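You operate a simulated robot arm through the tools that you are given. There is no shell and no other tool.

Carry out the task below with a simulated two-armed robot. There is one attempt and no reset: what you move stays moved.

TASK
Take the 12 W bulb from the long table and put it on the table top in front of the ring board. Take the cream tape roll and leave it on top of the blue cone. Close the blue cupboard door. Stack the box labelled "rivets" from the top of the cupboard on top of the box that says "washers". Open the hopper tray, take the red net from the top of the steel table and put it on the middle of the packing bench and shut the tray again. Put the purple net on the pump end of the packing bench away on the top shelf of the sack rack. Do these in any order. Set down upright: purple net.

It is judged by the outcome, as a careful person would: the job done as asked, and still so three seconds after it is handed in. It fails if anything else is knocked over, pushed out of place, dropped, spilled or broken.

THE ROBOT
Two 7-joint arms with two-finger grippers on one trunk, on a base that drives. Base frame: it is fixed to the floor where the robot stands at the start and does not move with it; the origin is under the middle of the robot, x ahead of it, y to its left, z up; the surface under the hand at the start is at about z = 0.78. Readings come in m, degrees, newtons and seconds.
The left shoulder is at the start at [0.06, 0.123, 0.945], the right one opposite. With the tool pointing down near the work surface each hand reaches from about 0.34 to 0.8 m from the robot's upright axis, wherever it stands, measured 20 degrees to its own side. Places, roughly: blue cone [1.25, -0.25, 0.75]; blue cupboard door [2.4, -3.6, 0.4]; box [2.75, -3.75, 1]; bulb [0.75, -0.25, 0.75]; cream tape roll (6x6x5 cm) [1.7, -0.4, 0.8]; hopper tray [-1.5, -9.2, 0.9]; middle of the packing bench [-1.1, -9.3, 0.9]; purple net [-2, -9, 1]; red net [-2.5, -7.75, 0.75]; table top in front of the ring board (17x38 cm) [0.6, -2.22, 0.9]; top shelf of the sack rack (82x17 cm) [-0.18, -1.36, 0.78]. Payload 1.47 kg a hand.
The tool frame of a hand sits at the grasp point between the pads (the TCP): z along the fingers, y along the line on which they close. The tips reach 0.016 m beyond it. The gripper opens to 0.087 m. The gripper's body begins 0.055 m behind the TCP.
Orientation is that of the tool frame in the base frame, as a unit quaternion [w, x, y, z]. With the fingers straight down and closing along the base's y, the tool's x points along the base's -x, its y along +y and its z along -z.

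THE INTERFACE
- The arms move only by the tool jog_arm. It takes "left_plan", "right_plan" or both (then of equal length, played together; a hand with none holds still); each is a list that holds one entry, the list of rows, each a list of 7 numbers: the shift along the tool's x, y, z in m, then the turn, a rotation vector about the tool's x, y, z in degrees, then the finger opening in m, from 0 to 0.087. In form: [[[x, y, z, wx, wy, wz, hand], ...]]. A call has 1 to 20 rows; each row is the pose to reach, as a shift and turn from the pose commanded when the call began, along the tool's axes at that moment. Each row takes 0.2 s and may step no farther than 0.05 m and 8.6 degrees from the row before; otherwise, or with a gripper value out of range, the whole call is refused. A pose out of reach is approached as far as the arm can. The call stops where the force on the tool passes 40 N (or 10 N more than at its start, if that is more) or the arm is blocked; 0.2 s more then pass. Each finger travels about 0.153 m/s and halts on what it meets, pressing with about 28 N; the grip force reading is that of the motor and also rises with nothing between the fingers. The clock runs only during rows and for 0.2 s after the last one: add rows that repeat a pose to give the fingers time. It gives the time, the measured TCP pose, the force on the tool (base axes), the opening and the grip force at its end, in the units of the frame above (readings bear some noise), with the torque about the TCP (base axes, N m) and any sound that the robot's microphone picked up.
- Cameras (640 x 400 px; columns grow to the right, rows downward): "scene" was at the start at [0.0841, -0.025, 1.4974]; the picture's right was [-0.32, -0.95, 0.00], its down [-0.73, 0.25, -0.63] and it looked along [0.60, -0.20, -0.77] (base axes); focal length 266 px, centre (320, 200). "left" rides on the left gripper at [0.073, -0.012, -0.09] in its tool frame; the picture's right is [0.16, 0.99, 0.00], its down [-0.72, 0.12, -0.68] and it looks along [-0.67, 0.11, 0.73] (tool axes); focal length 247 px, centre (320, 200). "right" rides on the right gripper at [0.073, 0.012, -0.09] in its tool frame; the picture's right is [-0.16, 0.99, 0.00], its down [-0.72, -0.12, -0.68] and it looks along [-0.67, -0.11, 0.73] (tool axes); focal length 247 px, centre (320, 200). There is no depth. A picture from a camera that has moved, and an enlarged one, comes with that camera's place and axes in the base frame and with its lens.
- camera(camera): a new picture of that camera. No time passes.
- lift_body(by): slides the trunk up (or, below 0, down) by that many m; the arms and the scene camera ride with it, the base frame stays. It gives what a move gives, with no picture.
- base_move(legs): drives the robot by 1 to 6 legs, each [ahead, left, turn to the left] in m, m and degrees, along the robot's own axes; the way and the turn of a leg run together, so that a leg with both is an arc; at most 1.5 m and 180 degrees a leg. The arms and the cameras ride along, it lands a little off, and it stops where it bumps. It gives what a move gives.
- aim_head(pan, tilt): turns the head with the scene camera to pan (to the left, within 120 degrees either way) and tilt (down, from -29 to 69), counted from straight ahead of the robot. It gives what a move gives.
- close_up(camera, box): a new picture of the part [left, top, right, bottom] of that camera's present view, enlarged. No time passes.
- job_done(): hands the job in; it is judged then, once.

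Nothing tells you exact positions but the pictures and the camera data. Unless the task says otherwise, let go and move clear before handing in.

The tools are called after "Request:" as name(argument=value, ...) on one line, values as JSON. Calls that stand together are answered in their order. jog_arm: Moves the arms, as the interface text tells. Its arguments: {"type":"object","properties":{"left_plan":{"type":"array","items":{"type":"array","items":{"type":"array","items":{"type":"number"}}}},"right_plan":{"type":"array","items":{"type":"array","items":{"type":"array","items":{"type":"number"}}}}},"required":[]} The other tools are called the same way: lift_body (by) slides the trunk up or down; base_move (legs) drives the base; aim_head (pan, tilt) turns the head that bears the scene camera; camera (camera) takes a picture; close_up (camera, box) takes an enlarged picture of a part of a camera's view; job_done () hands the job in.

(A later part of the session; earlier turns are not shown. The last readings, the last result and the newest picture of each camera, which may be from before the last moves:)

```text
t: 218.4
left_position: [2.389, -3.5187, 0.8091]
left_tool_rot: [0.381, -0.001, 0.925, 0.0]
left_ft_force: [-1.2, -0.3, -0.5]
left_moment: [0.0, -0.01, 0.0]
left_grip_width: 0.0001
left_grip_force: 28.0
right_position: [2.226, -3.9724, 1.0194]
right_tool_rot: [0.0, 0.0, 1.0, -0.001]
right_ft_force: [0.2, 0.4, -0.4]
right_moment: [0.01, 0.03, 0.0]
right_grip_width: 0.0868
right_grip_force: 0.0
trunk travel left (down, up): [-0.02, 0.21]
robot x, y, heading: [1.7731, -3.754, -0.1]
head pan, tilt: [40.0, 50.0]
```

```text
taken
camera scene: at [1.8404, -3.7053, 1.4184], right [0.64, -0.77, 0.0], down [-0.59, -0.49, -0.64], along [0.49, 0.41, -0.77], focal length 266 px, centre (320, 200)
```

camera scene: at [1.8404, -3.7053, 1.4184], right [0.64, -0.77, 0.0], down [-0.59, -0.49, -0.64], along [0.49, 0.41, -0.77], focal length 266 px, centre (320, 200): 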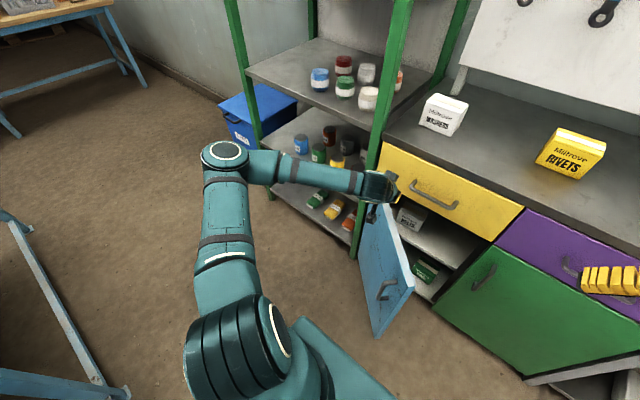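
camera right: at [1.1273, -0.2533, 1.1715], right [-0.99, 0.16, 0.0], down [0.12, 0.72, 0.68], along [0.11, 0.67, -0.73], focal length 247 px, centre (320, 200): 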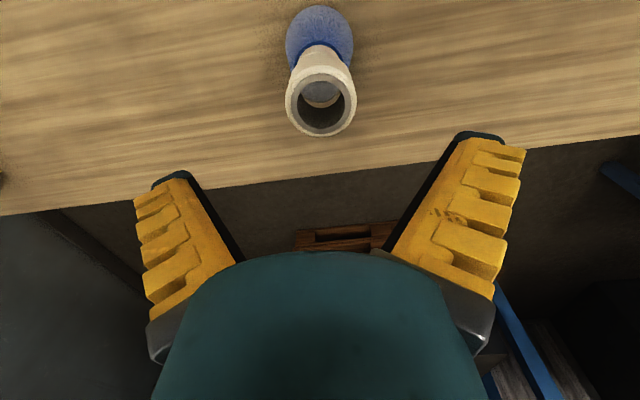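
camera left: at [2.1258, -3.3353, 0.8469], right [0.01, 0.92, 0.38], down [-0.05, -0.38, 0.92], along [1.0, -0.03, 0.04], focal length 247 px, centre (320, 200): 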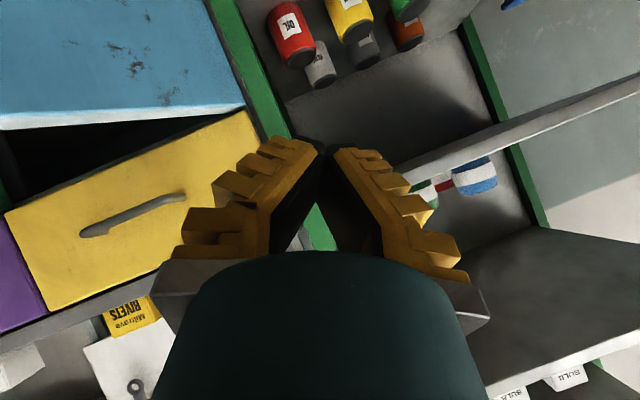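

Recomputing with the counter edge at x≈2.49: door hinge ≈(2.50, -3.435), free edge ≈(2.23, -3.715), top z≈0.705. The fingers are just above its outer side; lowering them beside the outer face.

Request:
jog_arm(left_plan=[[[0.03, 0, 0.015, 0, 0, 0, 0.0], [0.063, 0, 0.04, 0, 0, 0, 0.0], [0.095, 0, 0.063, 0, 0, 0, 0.0], [0.127, 0, 0.086, 0, 0, 0, 0.0], [0.158, 0, 0.109, 0, 0, 0, 0.0], [0.158, 0, 0.109, 0, 0, 0, 0.0]]])

Request:
camera(camera="scene")

Request:
camera(camera="left")

```text
t: 219.8
left_position: [2.3602, -3.5184, 0.6292]
left_tool_rot: [0.378, 0.0, 0.926, -0.001]
left_ft_force: [-0.5, -0.2, 0.3]
left_moment: [-0.01, 0.01, -0.02]
left_grip_width: 0.0002
left_grip_force: 28.1
left hand out of reach, approached as far as the arm can: row 5, 6
right_position: [2.2269, -3.9733, 1.0205]
right_tool_rot: [0.001, 0.0, 1.0, -0.001]
right_ft_force: [0.2, 0.6, 0.2]
right_moment: [-0.01, -0.01, 0.01]
right_grip_width: 0.087
right_grip_force: 0.1
trunk travel left (down, up): [-0.02, 0.21]
robot x, y, heading: [1.7717, -3.7569, -0.1]
head pan, tilt: [40.0, 50.0]
```

```text
taken
camera scene: at [1.8404, -3.7054, 1.4184], right [0.64, -0.77, 0.0], down [-0.59, -0.49, -0.64], along [0.49, 0.41, -0.77], focal length 266 px, centre (320, 200)
```

scene: 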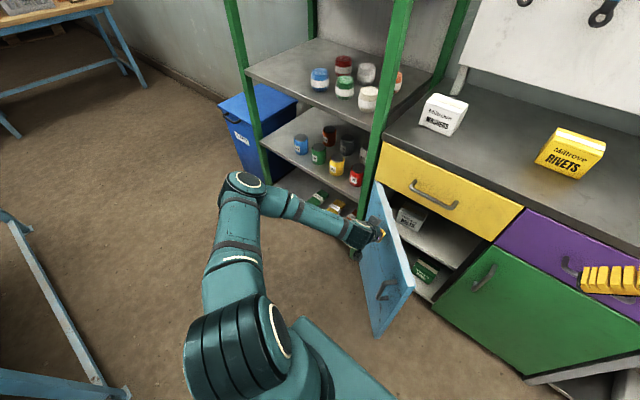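

```text
taken
camera left: at [2.2457, -3.5306, 0.6421], right [-0.11, 0.99, -0.11], down [0.04, 0.12, 0.99], along [0.99, 0.11, -0.06], focal length 247 px, centre (320, 200)
```

left: 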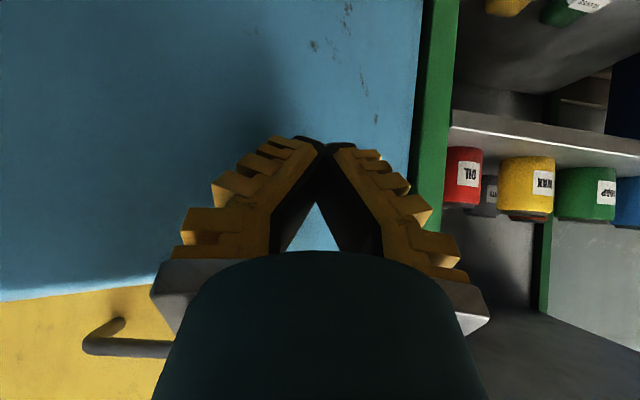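

The fingertips face the door's outer side. Now pushing it closed along an arc.

Request:
jog_arm(left_plan=[[[-0.018, 0.0, 0.018, 0, 0, 0, 0.0], [-0.032, -0.01, 0.032, 0, 0, 0, 0.0], [-0.046, -0.03, 0.046, 0, 0, 0, 0.0], [-0.057, -0.05, 0.057, 0, 0, 0, 0.0], [-0.067, -0.07, 0.067, 0, 0, 0, 0.0], [-0.074, -0.09, 0.074, 0, 0, 0, 0.0], [-0.074, -0.09, 0.074, 0, 0, 0, 0.0]]])

Request:
camera(camera="scene")

Request:
camera(camera="left")

```text
t: 221.4
left_position: [2.418, -3.5546, 0.6663]
left_tool_rot: [0.381, 0.0, 0.925, 0.0]
left_ft_force: [0.0, -0.5, -0.5]
left_moment: [0.01, 0.01, 0.03]
left_grip_width: 0.0001
left_grip_force: 28.3
left hand out of reach, approached as far as the arm can: row 3, 4, 5, 6, 7
right_position: [2.2267, -3.9723, 1.0194]
right_tool_rot: [0.0, -0.001, 1.0, -0.001]
right_ft_force: [0.2, 0.1, 0.8]
right_moment: [-0.02, -0.02, 0.0]
right_grip_width: 0.087
right_grip_force: 0.0
trunk travel left (down, up): [-0.02, 0.21]
robot x, y, heading: [1.7681, -3.7543, 0.1]
head pan, tilt: [40.0, 50.0]
```

```text
taken
camera scene: at [1.8405, -3.7052, 1.4183], right [0.64, -0.77, 0.0], down [-0.59, -0.49, -0.64], along [0.49, 0.41, -0.77], focal length 266 px, centre (320, 200)
```

scene: 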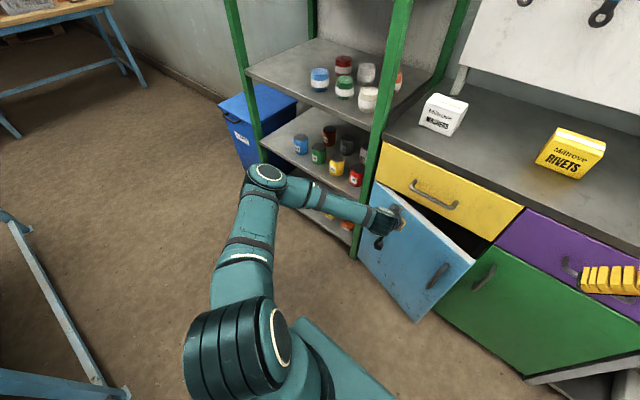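

```text
taken
camera left: at [2.303, -3.5668, 0.678], right [-0.11, 0.99, -0.11], down [0.03, 0.12, 0.99], along [0.99, 0.11, -0.05], focal length 247 px, centre (320, 200)
```

left: 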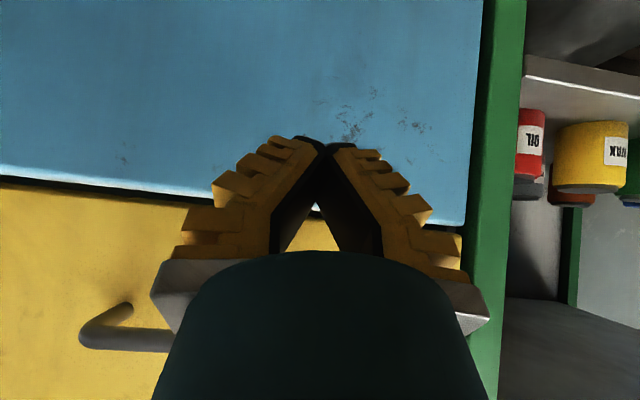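

Door is now nearly closed (~15° left). The arm is at a limit in this posture, so I'll finish by nudging the base forward with the hand held.

Request:
base_move(legs=[[0.045, -0.06, 0]])

Request:
camera(camera="scene")

Request:
camera(camera="left")

```text
t: 222.7
left_position: [2.4644, -3.6157, 0.6659]
left_tool_rot: [0.382, 0.0, 0.924, -0.001]
left_ft_force: [-0.2, -0.1, 0.2]
left_moment: [0.02, -0.01, 0.05]
left_grip_width: 0.0
left_grip_force: 27.4
right_position: [2.2722, -4.0339, 1.0206]
right_tool_rot: [0.0, 0.0, 1.0, 0.0]
right_ft_force: [-0.2, -0.1, 0.0]
right_moment: [0.0, 0.05, -0.03]
right_grip_width: 0.0871
right_grip_force: 0.1
trunk travel left (down, up): [-0.02, 0.21]
robot x, y, heading: [1.8141, -3.8142, -0.1]
head pan, tilt: [40.0, 50.0]
```

```text
taken
camera scene: at [1.886, -3.7661, 1.4183], right [0.64, -0.77, 0.0], down [-0.59, -0.49, -0.64], along [0.49, 0.41, -0.77], focal length 266 px, centre (320, 200)
```

scene: 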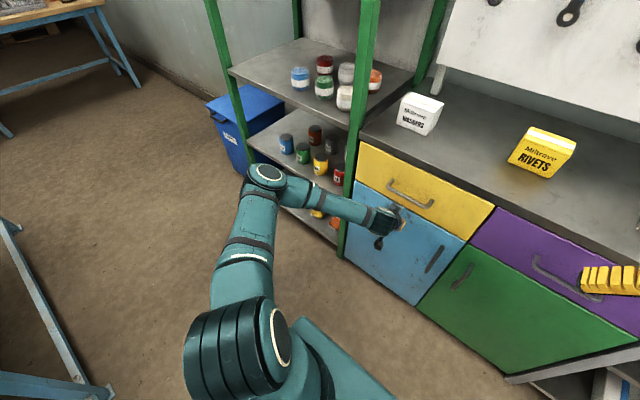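

```text
taken
camera left: at [2.3482, -3.627, 0.6778], right [-0.11, 0.99, -0.11], down [0.04, 0.12, 0.99], along [0.99, 0.11, -0.05], focal length 247 px, centre (320, 200)
```

left: 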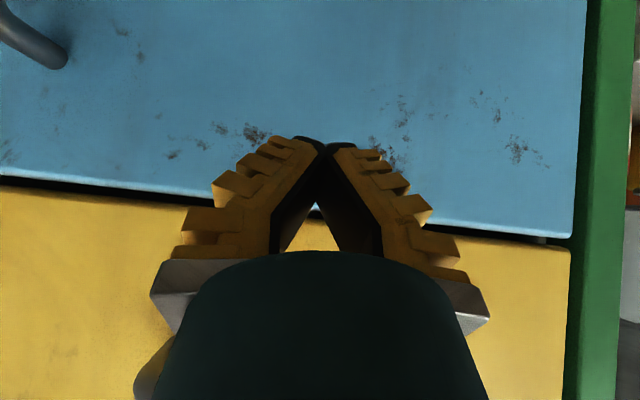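

Request:
close_up(camera="scene", box=[330, 130, 520, 320])

```text
2.11 times, centred on (425, 225) of scene
camera zoom: at [1.886, -3.7661, 1.4183], right [0.64, -0.77, 0.0], down [-0.59, -0.49, -0.64], along [0.49, 0.41, -0.77], focal length 561 px, centre (99, 147)
```

zoom: 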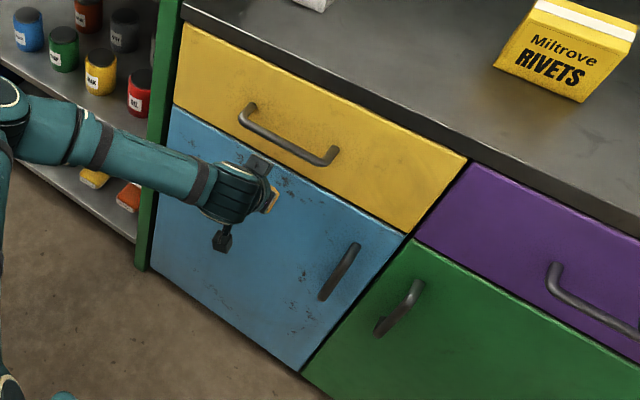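

Nearly flush. I'll shift toward the free edge for leverage and press gently.

Request:
base_move(legs=[[-0.012, -0.075, 0], [0.022, 0, 0]])

Request:
close_up(camera="scene", box=[310, 110, 500, 300])

Request:
camera(camera="left")

```text
t: 224.4
left_position: [2.474, -3.6904, 0.6669]
left_tool_rot: [0.381, 0.0, 0.925, -0.001]
left_ft_force: [0.6, -0.9, -0.1]
left_moment: [-0.01, 0.01, 0.0]
left_grip_width: 0.0001
left_grip_force: 28.1
right_position: [2.2831, -4.1077, 1.0193]
right_tool_rot: [0.0, 0.0, 1.0, -0.001]
right_ft_force: [0.5, 0.2, -0.1]
right_moment: [0.01, 0.02, 0.0]
right_grip_width: 0.087
right_grip_force: 0.0
trunk travel left (down, up): [-0.02, 0.21]
robot x, y, heading: [1.8274, -3.8873, 0.4]
head pan, tilt: [40.0, 50.0]
```

```text
2.11 times, centred on (405, 205) of scene
camera zoom: at [1.8971, -3.8409, 1.4182], right [0.64, -0.76, 0.0], down [-0.59, -0.49, -0.64], along [0.49, 0.41, -0.77], focal length 561 px, centre (141, 190)
```

zoom: 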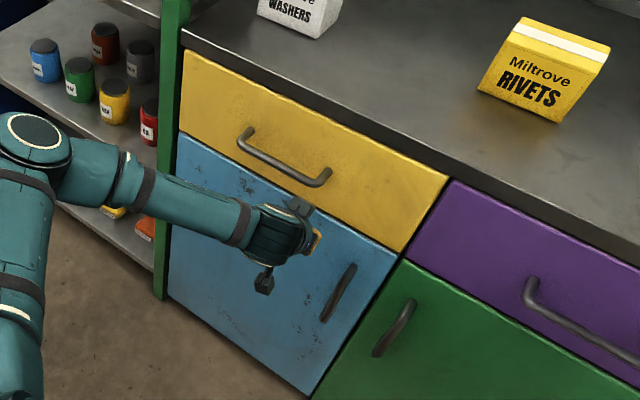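

```text
taken
camera left: at [2.3587, -3.7019, 0.6773], right [-0.11, 0.99, -0.11], down [0.04, 0.12, 0.99], along [0.99, 0.11, -0.05], focal length 247 px, centre (320, 200)
```

left: 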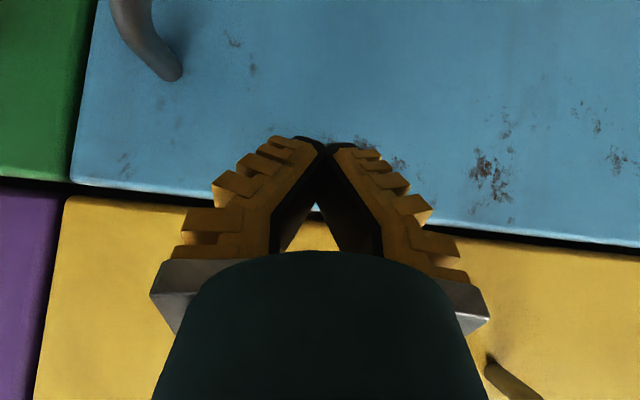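

Request:
base_move(legs=[[0.012, 0, 0]])

Request:
camera(camera="left")

```text
t: 225.1
left_position: [2.4855, -3.6898, 0.6656]
left_tool_rot: [0.38, 0.0, 0.925, -0.001]
left_ft_force: [0.7, 1.4, 0.1]
left_moment: [0.01, -0.01, -0.02]
left_grip_width: 0.0002
left_grip_force: 28.0
right_position: [2.2936, -4.1095, 1.0185]
right_tool_rot: [0.0, 0.0, 1.0, 0.0]
right_ft_force: [0.8, 0.6, -0.6]
right_moment: [0.01, 0.07, 0.02]
right_grip_width: 0.0871
right_grip_force: 0.0
trunk travel left (down, up): [-0.02, 0.21]
robot x, y, heading: [1.8366, -3.8898, 0.0]
head pan, tilt: [40.0, 50.0]
```

```text
taken
camera left: at [2.3704, -3.7018, 0.6774], right [-0.11, 0.99, -0.11], down [0.04, 0.12, 0.99], along [0.99, 0.11, -0.05], focal length 247 px, centre (320, 200)
```

left: 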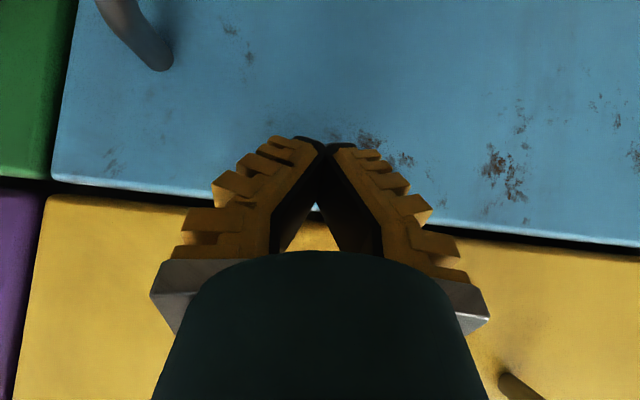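

No resistance yet; advancing in small steps.

Request:
base_move(legs=[[0.012, 0, 0]])

Request:
close_up(camera="left", box=[0, 100, 640, 300])

Request:
close_up(camera="scene", box=[370, 180, 470, 300])

```text
t: 225.9
left_position: [2.4973, -3.6889, 0.6663]
left_tool_rot: [0.381, 0.0, 0.925, -0.002]
left_ft_force: [0.4, 0.8, 1.2]
left_moment: [0.01, 0.0, -0.01]
left_grip_width: 0.0
left_grip_force: 27.7
right_position: [2.3066, -4.1073, 1.0183]
right_tool_rot: [0.0, -0.001, 1.0, -0.001]
right_ft_force: [-0.2, -0.5, 0.2]
right_moment: [0.03, 0.02, -0.02]
right_grip_width: 0.0867
right_grip_force: 0.0
trunk travel left (down, up): [-0.02, 0.21]
robot x, y, heading: [1.8473, -3.8894, 0.2]
head pan, tilt: [40.0, 50.0]
```

```text
1.00 times, centred on (320, 200) of left (not enlarged: the box is as wide or as high as the picture)
camera zoom: at [2.3822, -3.7017, 0.6774], right [-0.11, 0.99, -0.11], down [0.04, 0.12, 0.99], along [0.99, 0.11, -0.05], focal length 247 px, centre (320, 200)
```

zoom: 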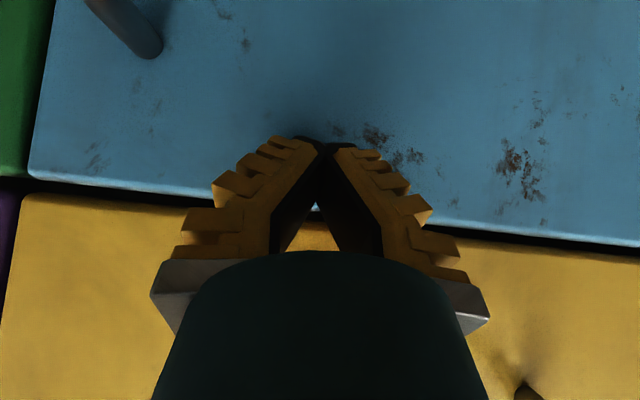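

```text
3.33 times, centred on (420, 240) of scene
camera zoom: at [1.9206, -3.8408, 1.4183], right [0.64, -0.76, 0.0], down [-0.59, -0.49, -0.64], along [0.49, 0.41, -0.77], focal length 888 px, centre (-13, 67)
```

zoom: 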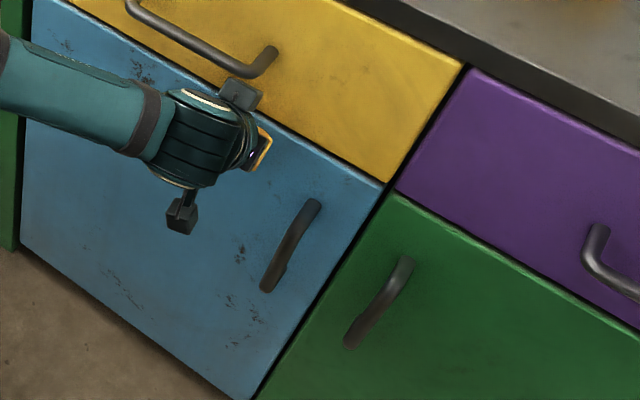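

Request:
base_move(legs=[[0.012, 0, 0]])

Request:
base_move(legs=[[0.01, 0, 0]])

Request:
close_up(camera="scene", box=[340, 160, 470, 310])

Request:
camera(camera="left")

```text
t: 226.8
left_position: [2.5017, -3.6896, 0.6632]
left_tool_rot: [0.375, 0.0, 0.927, -0.002]
left_ft_force: [-7.9, 0.7, 5.7]
left_moment: [0.03, -0.11, 0.04]
left_grip_width: 0.0062
left_grip_force: 27.2
right_position: [2.3154, -4.1066, 1.0195]
right_tool_rot: [0.001, -0.002, 1.0, -0.001]
right_ft_force: [-0.5, 0.7, 0.2]
right_moment: [-0.02, -0.01, 0.01]
right_grip_width: 0.0871
right_grip_force: 0.0
trunk travel left (down, up): [-0.02, 0.21]
robot x, y, heading: [1.861, -3.8889, 0.3]
head pan, tilt: [40.0, 50.0]
stopped in leg 1: the force on the tool passed its limit at 65 N (the readings are from after the stop); the commanded pose is now the measured one
```

```text
t: 227.6
left_position: [2.5033, -3.69, 0.6614]
left_tool_rot: [0.372, 0.0, 0.928, -0.003]
left_ft_force: [-12.1, 0.7, 9.1]
left_moment: [0.02, -0.18, 0.03]
left_grip_width: 0.006
left_grip_force: 27.4
right_position: [2.3204, -4.1056, 1.0209]
right_tool_rot: [0.0, -0.003, 1.0, -0.001]
right_ft_force: [-0.3, 0.6, 0.6]
right_moment: [0.01, 0.0, 0.05]
right_grip_width: 0.0871
right_grip_force: 0.0
trunk travel left (down, up): [-0.02, 0.21]
robot x, y, heading: [1.8636, -3.8882, 0.4]
head pan, tilt: [40.0, 50.0]
stopped in leg 1: the force on the tool passed its limit at 53 N (the readings are from after the stop); the commanded pose is now the measured one
```

```text
2.67 times, centred on (405, 235) of scene
camera zoom: at [1.9329, -3.8405, 1.4184], right [0.65, -0.76, 0.0], down [-0.58, -0.5, -0.64], along [0.49, 0.42, -0.77], focal length 711 px, centre (93, 107)
```

zoom: 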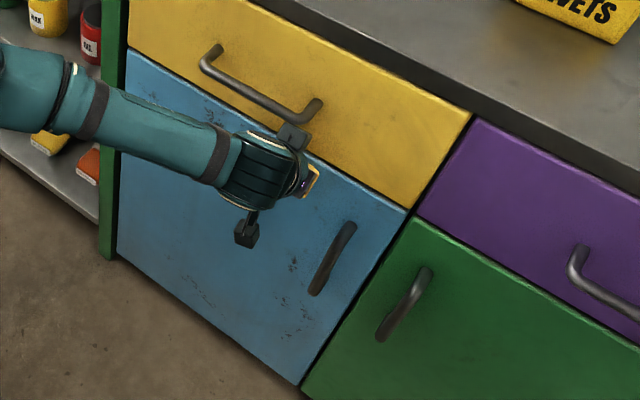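

```text
taken
camera left: at [2.3872, -3.7019, 0.6745], right [-0.11, 0.99, -0.12], down [0.05, 0.12, 0.99], along [0.99, 0.1, -0.06], focal length 247 px, centre (320, 200)
```

left: 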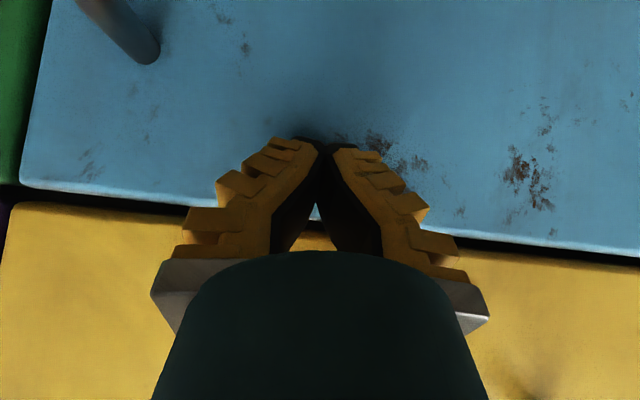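

Firm stop (over 50 N) — the door is shut. Backing away and raising the left hand back to pointing down.

Request:
base_move(legs=[[-0.09, 0, -0.4]])

Request:
jog_arm(left_plan=[[[-0.03, 0, -0.03, 0, 0, 0, 0.0], [-0.06, 0, -0.06, 0, 0, 0, 0.0], [-0.09, 0, -0.09, 0, 0, 0, 0.0], [-0.12, 0, -0.12, 0, 8, 0, 0.0], [-0.15, 0, -0.15, 0, 16, 0, 0.0], [-0.18, 0, -0.18, 0, 24, 0, 0.0], [-0.205, 0, -0.205, 0, 32, 0, 0.0], [-0.22, 0, -0.22, 0, 40, 0, 0.0], [-0.23, 0, -0.23, 0, 45, 0, 0.0], [-0.23, 0, -0.23, 0, 45, 0, 0.05]]])

Request:
aim_head(pan=20, tilt=50)

Request:
camera(camera="scene")

```text
t: 228.7
left_position: [2.414, -3.6947, 0.6605]
left_tool_rot: [0.372, 0.004, 0.928, -0.004]
left_ft_force: [-0.8, 0.7, -0.2]
left_moment: [0.02, 0.02, 0.0]
left_grip_width: 0.0
left_grip_force: 28.1
right_position: [2.2301, -4.11, 1.0201]
right_tool_rot: [0.002, 0.002, 1.0, -0.001]
right_ft_force: [-0.8, 0.9, -0.6]
right_moment: [0.0, -0.02, -0.01]
right_grip_width: 0.087
right_grip_force: 0.0
trunk travel left (down, up): [-0.02, 0.21]
robot x, y, heading: [1.7764, -3.8898, -0.2]
head pan, tilt: [40.0, 50.0]
```

```text
t: 230.9
left_position: [2.3429, -3.6318, 0.9585]
left_tool_rot: [-0.012, 0.005, 1.0, -0.003]
left_ft_force: [0.6, 0.4, 0.7]
left_moment: [-0.01, 0.01, 0.01]
left_grip_width: 0.0553
left_grip_force: 4.0
left hand out of reach, approached as far as the arm can: row 6, 7, 8, 9, 10
right_position: [2.2306, -4.1088, 1.0211]
right_tool_rot: [0.001, 0.001, 1.0, -0.001]
right_ft_force: [-1.6, 1.6, 0.2]
right_moment: [0.01, -0.04, 0.03]
right_grip_width: 0.0871
right_grip_force: 0.1
trunk travel left (down, up): [-0.02, 0.21]
robot x, y, heading: [1.7724, -3.8918, -0.0]
head pan, tilt: [40.0, 50.0]
```

```text
t: 231.7
left_position: [2.3419, -3.6307, 0.9582]
left_tool_rot: [-0.01, 0.005, 1.0, -0.003]
left_ft_force: [0.4, -0.4, -0.2]
left_moment: [0.01, -0.03, 0.0]
left_grip_width: 0.0553
left_grip_force: 5.1
right_position: [2.2311, -4.1104, 1.0199]
right_tool_rot: [0.0, 0.002, 1.0, -0.001]
right_ft_force: [-0.1, 0.7, 0.8]
right_moment: [0.0, 0.0, 0.02]
right_grip_width: 0.087
right_grip_force: 0.0
trunk travel left (down, up): [-0.02, 0.21]
robot x, y, heading: [1.7722, -3.8901, -0.2]
head pan, tilt: [20.0, 50.0]
```

```text
taken
camera scene: at [1.859, -3.8642, 1.4184], right [0.34, -0.94, 0.0], down [-0.72, -0.26, -0.64], along [0.6, 0.22, -0.77], focal length 266 px, centre (320, 200)
```

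scene: 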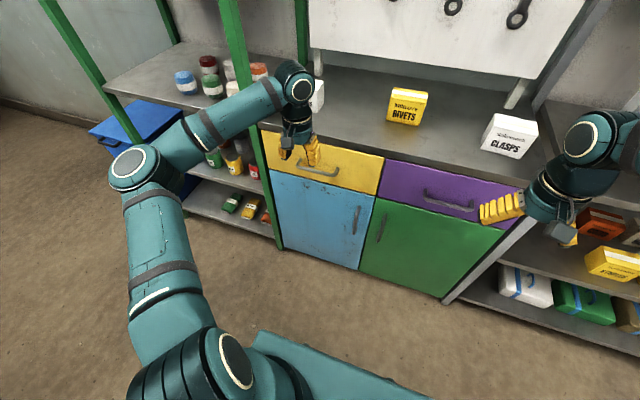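

Door is closed. Now the boxes: zooming to measure them.

Request:
close_up(camera="scene", box=[370, 70, 450, 140])

Request:
camera(camera="right")

Request:
camera(camera="left")

```text
5.71 times, centred on (410, 105) of scene
camera zoom: at [1.859, -3.8642, 1.4184], right [0.34, -0.94, 0.0], down [-0.72, -0.26, -0.64], along [0.6, 0.22, -0.77], focal length 1523 px, centre (-194, 743)
```

zoom: 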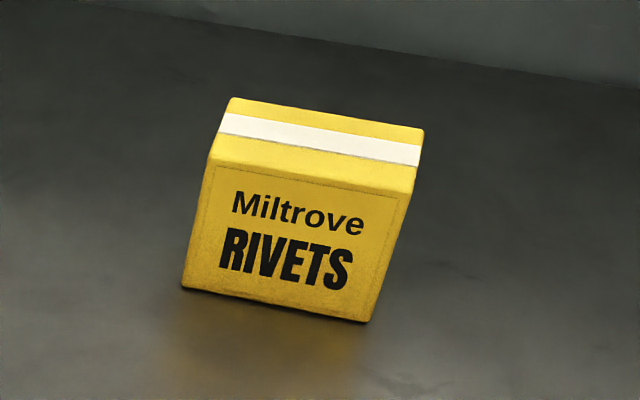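

```text
taken
camera right: at [2.1576, -4.0976, 1.1109], right [0.16, 0.99, 0.0], down [0.72, -0.12, 0.68], along [0.67, -0.11, -0.73], focal length 247 px, centre (320, 200)
```

right: 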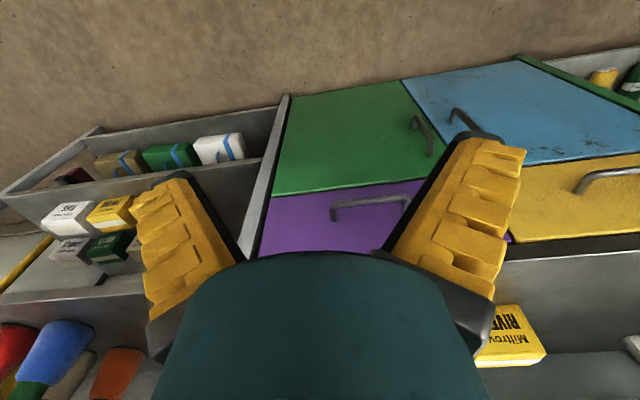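

```text
taken
camera left: at [2.2717, -3.6424, 1.0495], right [-0.15, 0.99, 0.0], down [0.74, 0.11, 0.66], along [0.66, 0.1, -0.75], focal length 247 px, centre (320, 200)
```

left: 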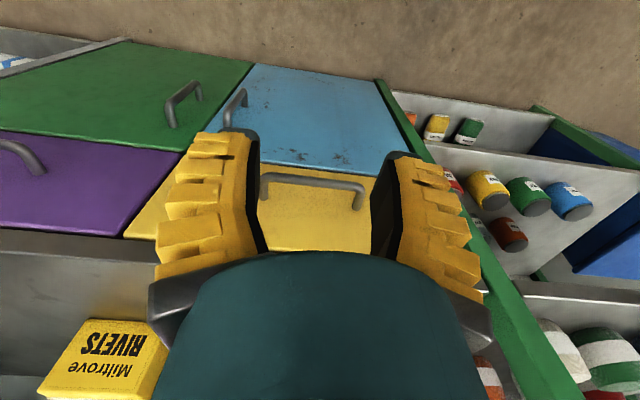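

Rivets box: centre ≈(2.714, -3.861), about 11×7×8 cm, top z≈0.98; it must be gripped across its 7 cm depth. I'll raise the trunk, tuck the right hand, turn the left hand by 90°, and move closer.

Request:
lift_body(by=0.18)

Request:
jog_arm(right_plan=[[[0.03, 0.02, 0, 0, 0, 0, 0.087], [0.06, 0.04, 0, 0, 0, 0, 0.087], [0.08, 0.06, 0, 0, 0, 0, 0.087], [0.08, 0.06, 0, 0, 0, 0, 0.087], [0.08, 0.06, 0, 0, 0, 0, 0.087], [0.08, 0.06, 0, 0, 0, 0, 0.087], [0.08, 0.06, 0, 0, 0, 0, 0.087], [0.08, 0.06, 0, 0, 0, 0, 0.087], [0.08, 0.06, 0, 0, 0, 0, 0.087], [0.08, 0.06, 0, 0, 0, 0, 0.087], [0.08, 0.06, 0, 0, 0, 0, 0.087], [0.08, 0.06, 0, 0, 0, 0, 0.087]]], left_plan=[[[0, 0, 0, 0, 0, 8, 0.087], [0, 0, 0, 0, 0, 16, 0.087], [0, 0, 0, 0, 0, 24, 0.087], [0, 0, 0, 0, 0, 32, 0.087], [0, 0, 0, 0, 0, 40, 0.087], [0, 0, 0, 0, 0, 48, 0.087], [0, 0, 0, 0, 0, 56, 0.087], [0, 0, 0, 0, 0, 64, 0.087], [0, 0, 0, 0, 0, 72, 0.087], [0, 0, 0, 0, 0, 80, 0.087], [0, 0, 0, 0, 0, 88, 0.087], [0, 0, 0, 0, 0, 90, 0.087]]])

Request:
camera(camera="scene")

```text
t: 233.7
left_position: [2.3431, -3.6319, 1.1381]
left_tool_rot: [-0.012, 0.005, 1.0, -0.002]
left_ft_force: [-0.1, 0.5, -0.3]
left_moment: [-0.01, 0.01, 0.02]
left_grip_width: 0.0552
left_grip_force: 4.2
right_position: [2.2289, -4.1109, 1.2003]
right_tool_rot: [0.0, 0.002, 1.0, -0.001]
right_ft_force: [-0.5, 0.1, 0.1]
right_moment: [-0.01, -0.01, 0.0]
right_grip_width: 0.0871
right_grip_force: 0.0
trunk travel left (down, up): [-0.2, 0.03]
robot x, y, heading: [1.7754, -3.8895, -0.3]
head pan, tilt: [20.0, 50.0]
```

```text
t: 236.3
left_position: [2.3437, -3.6306, 1.1391]
left_tool_rot: [-0.006, 0.712, 0.703, -0.009]
left_ft_force: [0.1, 0.9, 0.7]
left_moment: [0.01, 0.02, 0.04]
left_grip_width: 0.0871
left_grip_force: 0.0
right_position: [2.1503, -4.0503, 1.1995]
right_tool_rot: [0.0, 0.002, 1.0, -0.001]
right_ft_force: [0.4, -0.6, 0.0]
right_moment: [0.0, 0.01, 0.0]
right_grip_width: 0.0871
right_grip_force: 0.0
trunk travel left (down, up): [-0.2, 0.03]
robot x, y, heading: [1.7755, -3.8889, -0.3]
head pan, tilt: [20.0, 50.0]
```

```text
taken
camera scene: at [1.859, -3.8643, 1.5984], right [0.34, -0.94, 0.0], down [-0.72, -0.26, -0.64], along [0.6, 0.22, -0.77], focal length 266 px, centre (320, 200)
```

scene: 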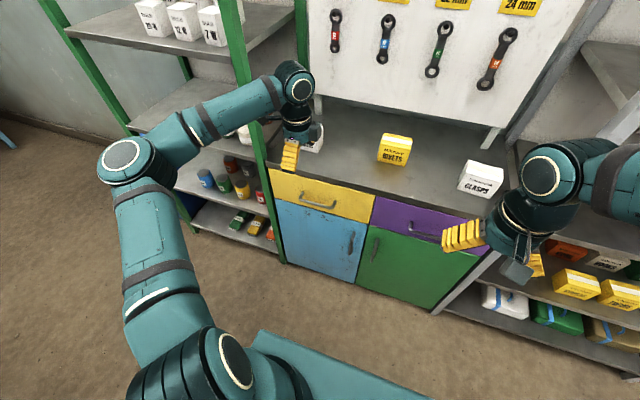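

Left hand is turned. I'll bring it more in front of the robot (and fix a 1° tilt), then drive up to the counter.

Request:
jog_arm(left_plan=[[[-0.04, 0, 0, -0.4, 0.1, -0.25, 0.087], [-0.08, 0, 0, -0.8, 0.2, -0.5, 0.087], [-0.11, 0, 0, -1.2, 0.24, -0.73, 0.087], [-0.13, 0, 0, -1.2, 0.24, -0.73, 0.087], [-0.13, 0, 0, -1.2, 0.24, -0.73, 0.087]]])

Request:
base_move(legs=[[0, -0.07, 0.3], [0.2, 0, 0]])

Request:
camera(camera="left")

Request:
camera(camera="scene")

```text
t: 237.5
left_position: [2.293, -3.6913, 1.134]
left_tool_rot: [0.0, 0.706, 0.708, -0.002]
left_ft_force: [0.3, 0.4, 0.4]
left_moment: [0.0, -0.01, 0.03]
left_grip_width: 0.087
left_grip_force: 0.1
left hand out of reach, approached as far as the arm can: row 1, 2, 3, 4, 5
right_position: [2.1511, -4.0506, 1.1996]
right_tool_rot: [-0.001, 0.001, 1.0, 0.0]
right_ft_force: [-0.8, -0.9, -0.2]
right_moment: [0.01, -0.01, 0.04]
right_grip_width: 0.0868
right_grip_force: 0.0
trunk travel left (down, up): [-0.2, 0.03]
robot x, y, heading: [1.7768, -3.8927, -0.3]
head pan, tilt: [20.0, 50.0]
```

```text
t: 240.0
left_position: [2.4923, -3.759, 1.134]
left_tool_rot: [-0.001, 0.705, 0.709, -0.001]
left_ft_force: [0.8, 0.9, 0.0]
left_moment: [0.03, 0.01, 0.0]
left_grip_width: 0.0869
left_grip_force: 0.1
right_position: [2.3516, -4.1187, 1.1992]
right_tool_rot: [0.0, -0.001, 1.0, -0.001]
right_ft_force: [0.9, -0.4, 0.5]
right_moment: [0.03, 0.03, -0.04]
right_grip_width: 0.0869
right_grip_force: 0.0
trunk travel left (down, up): [-0.2, 0.03]
robot x, y, heading: [1.972, -3.9629, 0.2]
head pan, tilt: [20.0, 50.0]
```

```text
taken
camera left: at [2.4801, -3.6863, 1.2225], right [0.99, 0.17, 0.0], down [0.12, -0.72, 0.68], along [0.11, -0.67, -0.73], focal length 247 px, centre (320, 200)
```

left: 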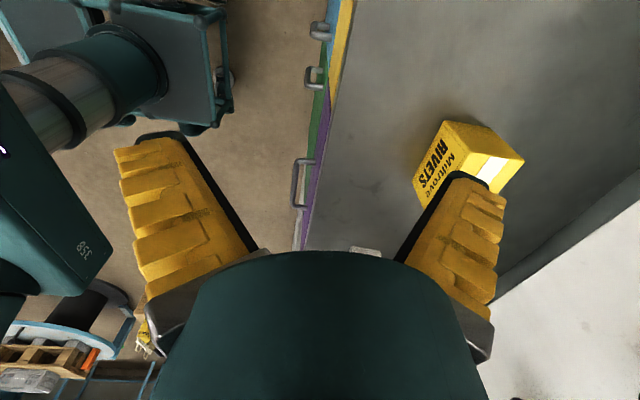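

```text
taken
camera scene: at [2.0591, -3.934, 1.5983], right [0.34, -0.94, 0.0], down [-0.72, -0.26, -0.64], along [0.6, 0.22, -0.77], focal length 266 px, centre (320, 200)
```

scene: 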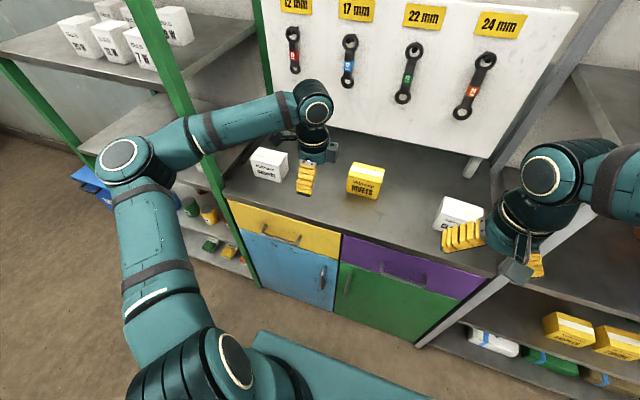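

The left arm is caught in an elbow-low posture. I'll back off, un-turn the left hand while raising it, to bring the elbow back up.

Request:
base_move(legs=[[-0.18, 0, 0]])

Request:
jog_arm(left_plan=[[[0.03, -0.01, -0.02, 0, 0, -8, 0.087], [0.06, -0.02, -0.04, 0, 0, -16, 0.087], [0.09, -0.03, -0.06, 0, 0, -24, 0.087], [0.12, -0.04, -0.08, 0, 0, -32, 0.087], [0.15, -0.05, -0.1, 0, 0, -40, 0.087], [0.17, -0.06, -0.13, 0, 0, -48, 0.087], [0.18, -0.07, -0.16, 0, 0, -56, 0.087], [0.19, -0.08, -0.19, 0, 0, -64, 0.087], [0.2, -0.09, -0.22, 0, 0, -72, 0.087], [0.2, -0.1, -0.25, 0, 0, -80, 0.087], [0.2, -0.1, -0.28, 0, 0, -88, 0.087], [0.2, -0.1, -0.3, 0, 0, -90, 0.087]]])

Request:
aim_head(pan=45, tilt=40)

Request:
camera(camera="scene")

```text
t: 241.5
left_position: [2.3106, -3.7592, 1.1343]
left_tool_rot: [-0.001, 0.705, 0.709, 0.001]
left_ft_force: [0.1, -0.3, 0.8]
left_moment: [0.04, 0.0, -0.01]
left_grip_width: 0.0871
left_grip_force: 0.1
right_position: [2.1694, -4.1196, 1.1991]
right_tool_rot: [0.0, 0.0, 1.0, -0.001]
right_ft_force: [0.2, 0.7, -0.3]
right_moment: [0.0, -0.04, -0.05]
right_grip_width: 0.0869
right_grip_force: 0.0
trunk travel left (down, up): [-0.2, 0.03]
robot x, y, heading: [1.7957, -3.9601, 0.0]
head pan, tilt: [20.0, 50.0]
```

```text
t: 244.1
left_position: [2.2116, -3.5571, 1.4335]
left_tool_rot: [-0.001, -0.006, 1.0, -0.001]
left_ft_force: [0.4, -0.4, 0.2]
left_moment: [-0.03, 0.0, -0.02]
left_grip_width: 0.087
left_grip_force: 0.0
right_position: [2.1713, -4.1183, 1.1987]
right_tool_rot: [0.0, -0.001, 1.0, -0.001]
right_ft_force: [-0.4, -0.2, -0.5]
right_moment: [0.02, -0.01, 0.05]
right_grip_width: 0.0871
right_grip_force: 0.0
trunk travel left (down, up): [-0.2, 0.03]
robot x, y, heading: [1.7986, -3.9597, 0.2]
head pan, tilt: [20.0, 50.0]
```

```text
t: 245.0
left_position: [2.2107, -3.5594, 1.4336]
left_tool_rot: [-0.001, -0.004, 1.0, -0.001]
left_ft_force: [1.0, -0.2, 0.5]
left_moment: [0.0, 0.0, 0.0]
left_grip_width: 0.0872
left_grip_force: 0.1
right_position: [2.1705, -4.1188, 1.1991]
right_tool_rot: [0.0, -0.002, 1.0, -0.001]
right_ft_force: [-0.3, 0.2, -0.4]
right_moment: [0.0, 0.03, -0.02]
right_grip_width: 0.087
right_grip_force: 0.0
trunk travel left (down, up): [-0.2, 0.03]
robot x, y, heading: [1.7977, -3.9594, 0.3]
head pan, tilt: [45.0, 40.0]
```

```text
taken
camera scene: at [1.8666, -3.9007, 1.6125], right [0.71, -0.71, 0.0], down [-0.45, -0.46, -0.77], along [0.54, 0.54, -0.64], focal length 266 px, centre (320, 200)
```

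scene: 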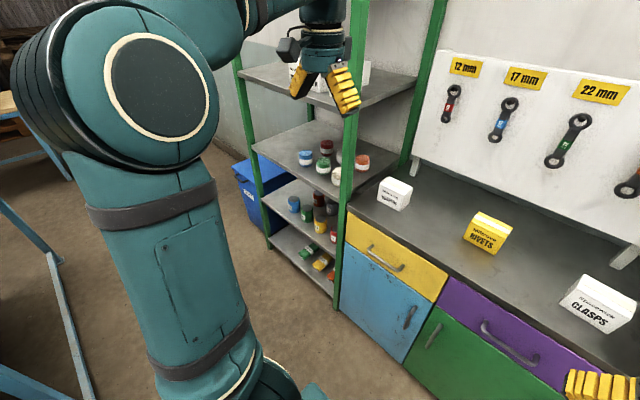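

Elbow is up again. Bringing the left hand in front of the robot and down a bit, then turning it 90°.

Request:
jog_arm(left_plan=[[[-0.01, -0.035, 0.02, 0, 0, 0, 0.087], [-0.02, -0.07, 0.05, 0, 0, 0, 0.087], [-0.03, -0.105, 0.08, 0, 0, 0, 0.087], [-0.045, -0.14, 0.11, 0, 0, 0, 0.087], [-0.06, -0.17, 0.14, 0, 0, 0, 0.087], [-0.07, -0.2, 0.17, 0, 0, 0, 0.087], [-0.08, -0.22, 0.2, 0, 0, 0, 0.087], [-0.08, -0.22, 0.2, 0, 0, 8, 0.087], [-0.08, -0.22, 0.2, 0, 0, 16, 0.087], [-0.08, -0.22, 0.2, 0, 0, 24, 0.087], [-0.08, -0.22, 0.2, 0, 0, 32, 0.087], [-0.08, -0.22, 0.2, 0, 0, 40, 0.087], [-0.08, -0.22, 0.2, 0, 0, 48, 0.087], [-0.08, -0.22, 0.2, 0, 0, 56, 0.087], [-0.08, -0.22, 0.2, 0, 0, 64, 0.087], [-0.08, -0.22, 0.2, 0, 0, 72, 0.087], [-0.08, -0.22, 0.2, 0, 0, 80, 0.087], [-0.08, -0.22, 0.2, 0, 0, 88, 0.087], [-0.08, -0.22, 0.2, 0, 0, 90, 0.087]]])

Request:
camera(camera="scene")

Request:
camera(camera="left")

```text
t: 249.0
left_position: [2.2915, -3.7794, 1.2325]
left_tool_rot: [-0.001, 0.705, 0.709, 0.0]
left_ft_force: [0.5, 0.6, 0.1]
left_moment: [-0.02, 0.0, 0.01]
left_grip_width: 0.0871
left_grip_force: 0.2
right_position: [2.1708, -4.1193, 1.1991]
right_tool_rot: [0.001, -0.001, 1.0, -0.001]
right_ft_force: [0.2, 0.0, 0.0]
right_moment: [-0.02, -0.01, 0.02]
right_grip_width: 0.0872
right_grip_force: 0.1
trunk travel left (down, up): [-0.2, 0.03]
robot x, y, heading: [1.793, -3.9638, 0.2]
head pan, tilt: [45.0, 40.0]
```

```text
taken
camera scene: at [1.8665, -3.9007, 1.6125], right [0.71, -0.71, 0.0], down [-0.45, -0.46, -0.77], along [0.54, 0.54, -0.64], focal length 266 px, centre (320, 200)
```

scene: 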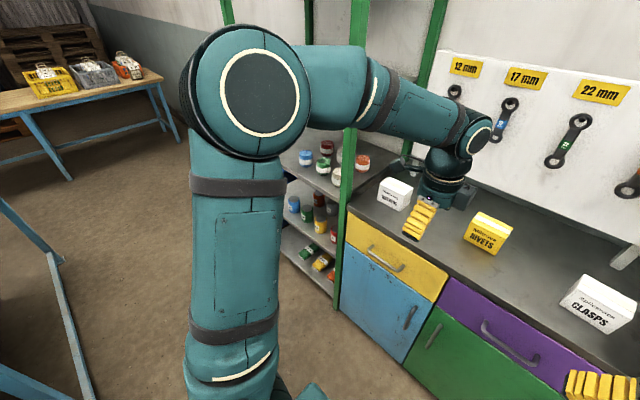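

```text
taken
camera left: at [2.2805, -3.7066, 1.3228], right [0.99, 0.16, 0.0], down [0.12, -0.72, 0.68], along [0.11, -0.67, -0.73], focal length 247 px, centre (320, 200)
```

left: 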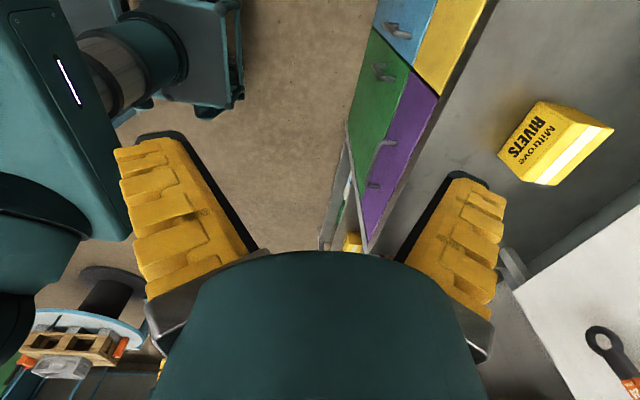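

Good posture. Driving up to the counter.

Request:
base_move(legs=[[0.2, 0, 0]])

Request:
camera(camera="left")

Request:
camera(camera="scene")

```text
t: 250.6
left_position: [2.4904, -3.778, 1.2339]
left_tool_rot: [0.0, 0.704, 0.71, -0.001]
left_ft_force: [-0.3, -0.4, 0.2]
left_moment: [-0.02, 0.02, 0.03]
left_grip_width: 0.087
left_grip_force: 0.1
right_position: [2.3698, -4.1177, 1.1992]
right_tool_rot: [0.0, -0.001, 1.0, -0.001]
right_ft_force: [0.1, 0.9, -0.1]
right_moment: [0.02, 0.05, 0.03]
right_grip_width: 0.0868
right_grip_force: 0.1
trunk travel left (down, up): [-0.2, 0.03]
robot x, y, heading: [1.9947, -3.9579, 0.3]
head pan, tilt: [45.0, 40.0]
```

```text
taken
camera left: at [2.4778, -3.7058, 1.3225], right [0.99, 0.17, 0.0], down [0.12, -0.72, 0.68], along [0.11, -0.67, -0.73], focal length 247 px, centre (320, 200)
```

left: 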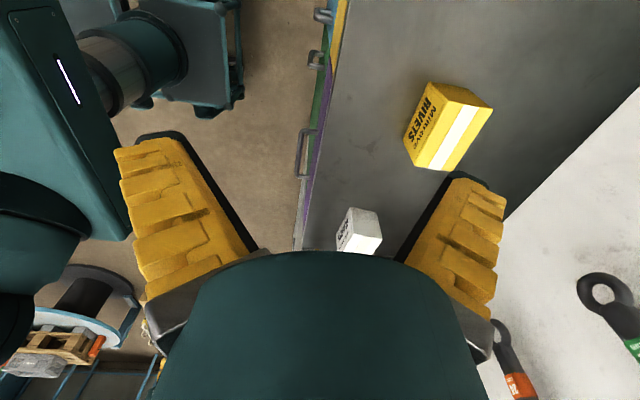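

```text
taken
camera scene: at [2.0644, -3.9001, 1.6125], right [0.71, -0.7, 0.0], down [-0.45, -0.46, -0.77], along [0.54, 0.54, -0.64], focal length 266 px, centre (320, 200)
```

scene: 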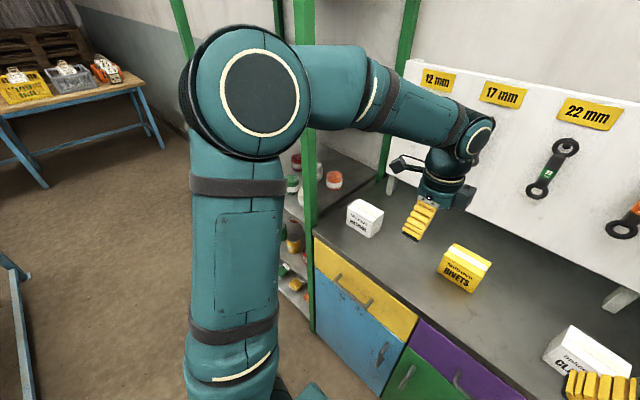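

Request:
close_up(camera="left", box=[380, 60, 520, 190])

Request:
close_up(camera="scene", box=[420, 220, 510, 310])

Request:
close_up(camera="scene", box=[330, 180, 410, 250])

```text
3.08 times, centred on (450, 125) of left
camera zoom: at [2.4778, -3.7058, 1.3225], right [0.99, 0.17, 0.0], down [0.12, -0.72, 0.68], along [0.11, -0.67, -0.73], focal length 760 px, centre (-80, 431)
```

zoom: 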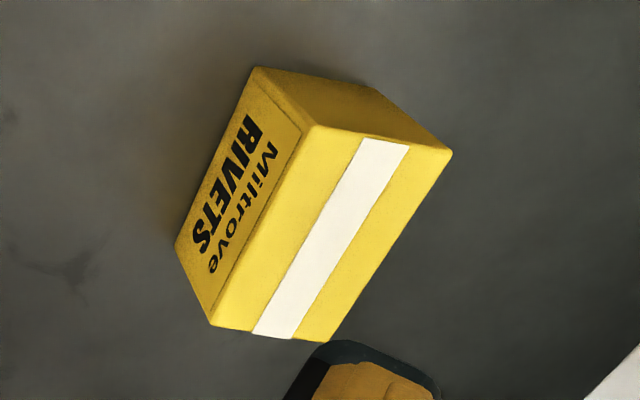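

```text
4.44 times, centred on (465, 265) of scene
camera zoom: at [2.0644, -3.9001, 1.6125], right [0.71, -0.7, 0.0], down [-0.45, -0.46, -0.77], along [0.54, 0.54, -0.64], focal length 1184 px, centre (-324, -89)
```

zoom: 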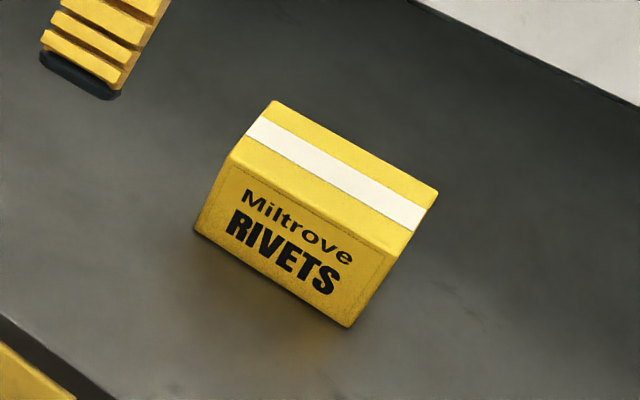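

```text
5.71 times, centred on (370, 215) of scene
camera zoom: at [2.0644, -3.9001, 1.6125], right [0.71, -0.7, 0.0], down [-0.45, -0.46, -0.77], along [0.54, 0.54, -0.64], focal length 1523 px, centre (34, 114)
```

zoom: 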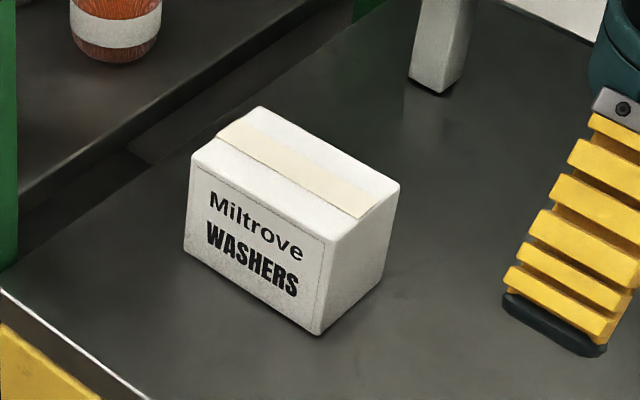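

Refined: rivets centre (2.7065, -3.860), washers centre (2.667, -3.5185), both tops z≈0.985. Moving the left hand above the rivets box.

Request:
jog_arm(left_plan=[[[-0.0168, 0.0431, 0, 0, 0, 0, 0.087], [-0.0336, 0.0861, 0, 0, 0, 0, 0.087], [-0.0503, 0.1292, 0, 0, 0, 0, 0.087], [-0.0671, 0.1722, 0, 0, 0, 0, 0.087], [-0.0839, 0.2153, 0, 0, 0, 0, 0.087], [-0.0839, 0.2153, 0.045, 0, 0, 0, 0.087], [-0.0839, 0.2153, 0.09, 0, 0, 0, 0.087], [-0.0839, 0.2153, 0.135, 0, 0, 0, 0.087], [-0.0839, 0.2153, 0.16, 0, 0, 0, 0.087], [-0.0839, 0.2153, 0.16, 0, 0, 0, 0.087]]])

Request:
camera(camera="left")

Request:
camera(camera="scene")

```text
t: 252.8
left_position: [2.7063, -3.8617, 1.0734]
left_tool_rot: [0.0, 0.704, 0.711, -0.001]
left_ft_force: [-0.7, -0.3, 0.0]
left_moment: [-0.02, -0.01, -0.03]
left_grip_width: 0.0869
left_grip_force: 0.0
right_position: [2.3677, -4.1174, 1.1988]
right_tool_rot: [0.0, -0.001, 1.0, -0.001]
right_ft_force: [-0.1, -0.4, -0.1]
right_moment: [-0.01, 0.02, -0.03]
right_grip_width: 0.0871
right_grip_force: 0.1
trunk travel left (down, up): [-0.2, 0.03]
robot x, y, heading: [1.9879, -3.9562, 0.3]
head pan, tilt: [45.0, 40.0]
```

```text
taken
camera left: at [2.6927, -3.7891, 1.1627], right [0.99, 0.17, 0.0], down [0.12, -0.72, 0.68], along [0.11, -0.67, -0.73], focal length 247 px, centre (320, 200)
```

left: 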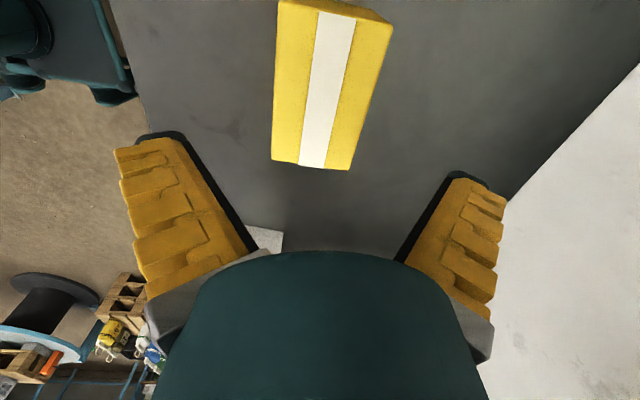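

```text
taken
camera scene: at [2.0634, -3.9001, 1.6126], right [0.71, -0.7, 0.0], down [-0.45, -0.46, -0.77], along [0.54, 0.54, -0.64], focal length 266 px, centre (320, 200)
```

scene: 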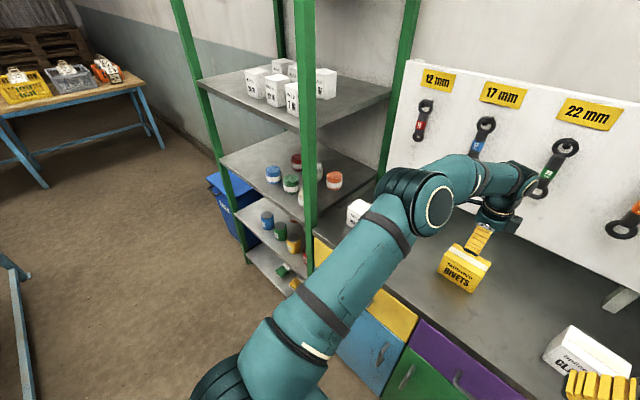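

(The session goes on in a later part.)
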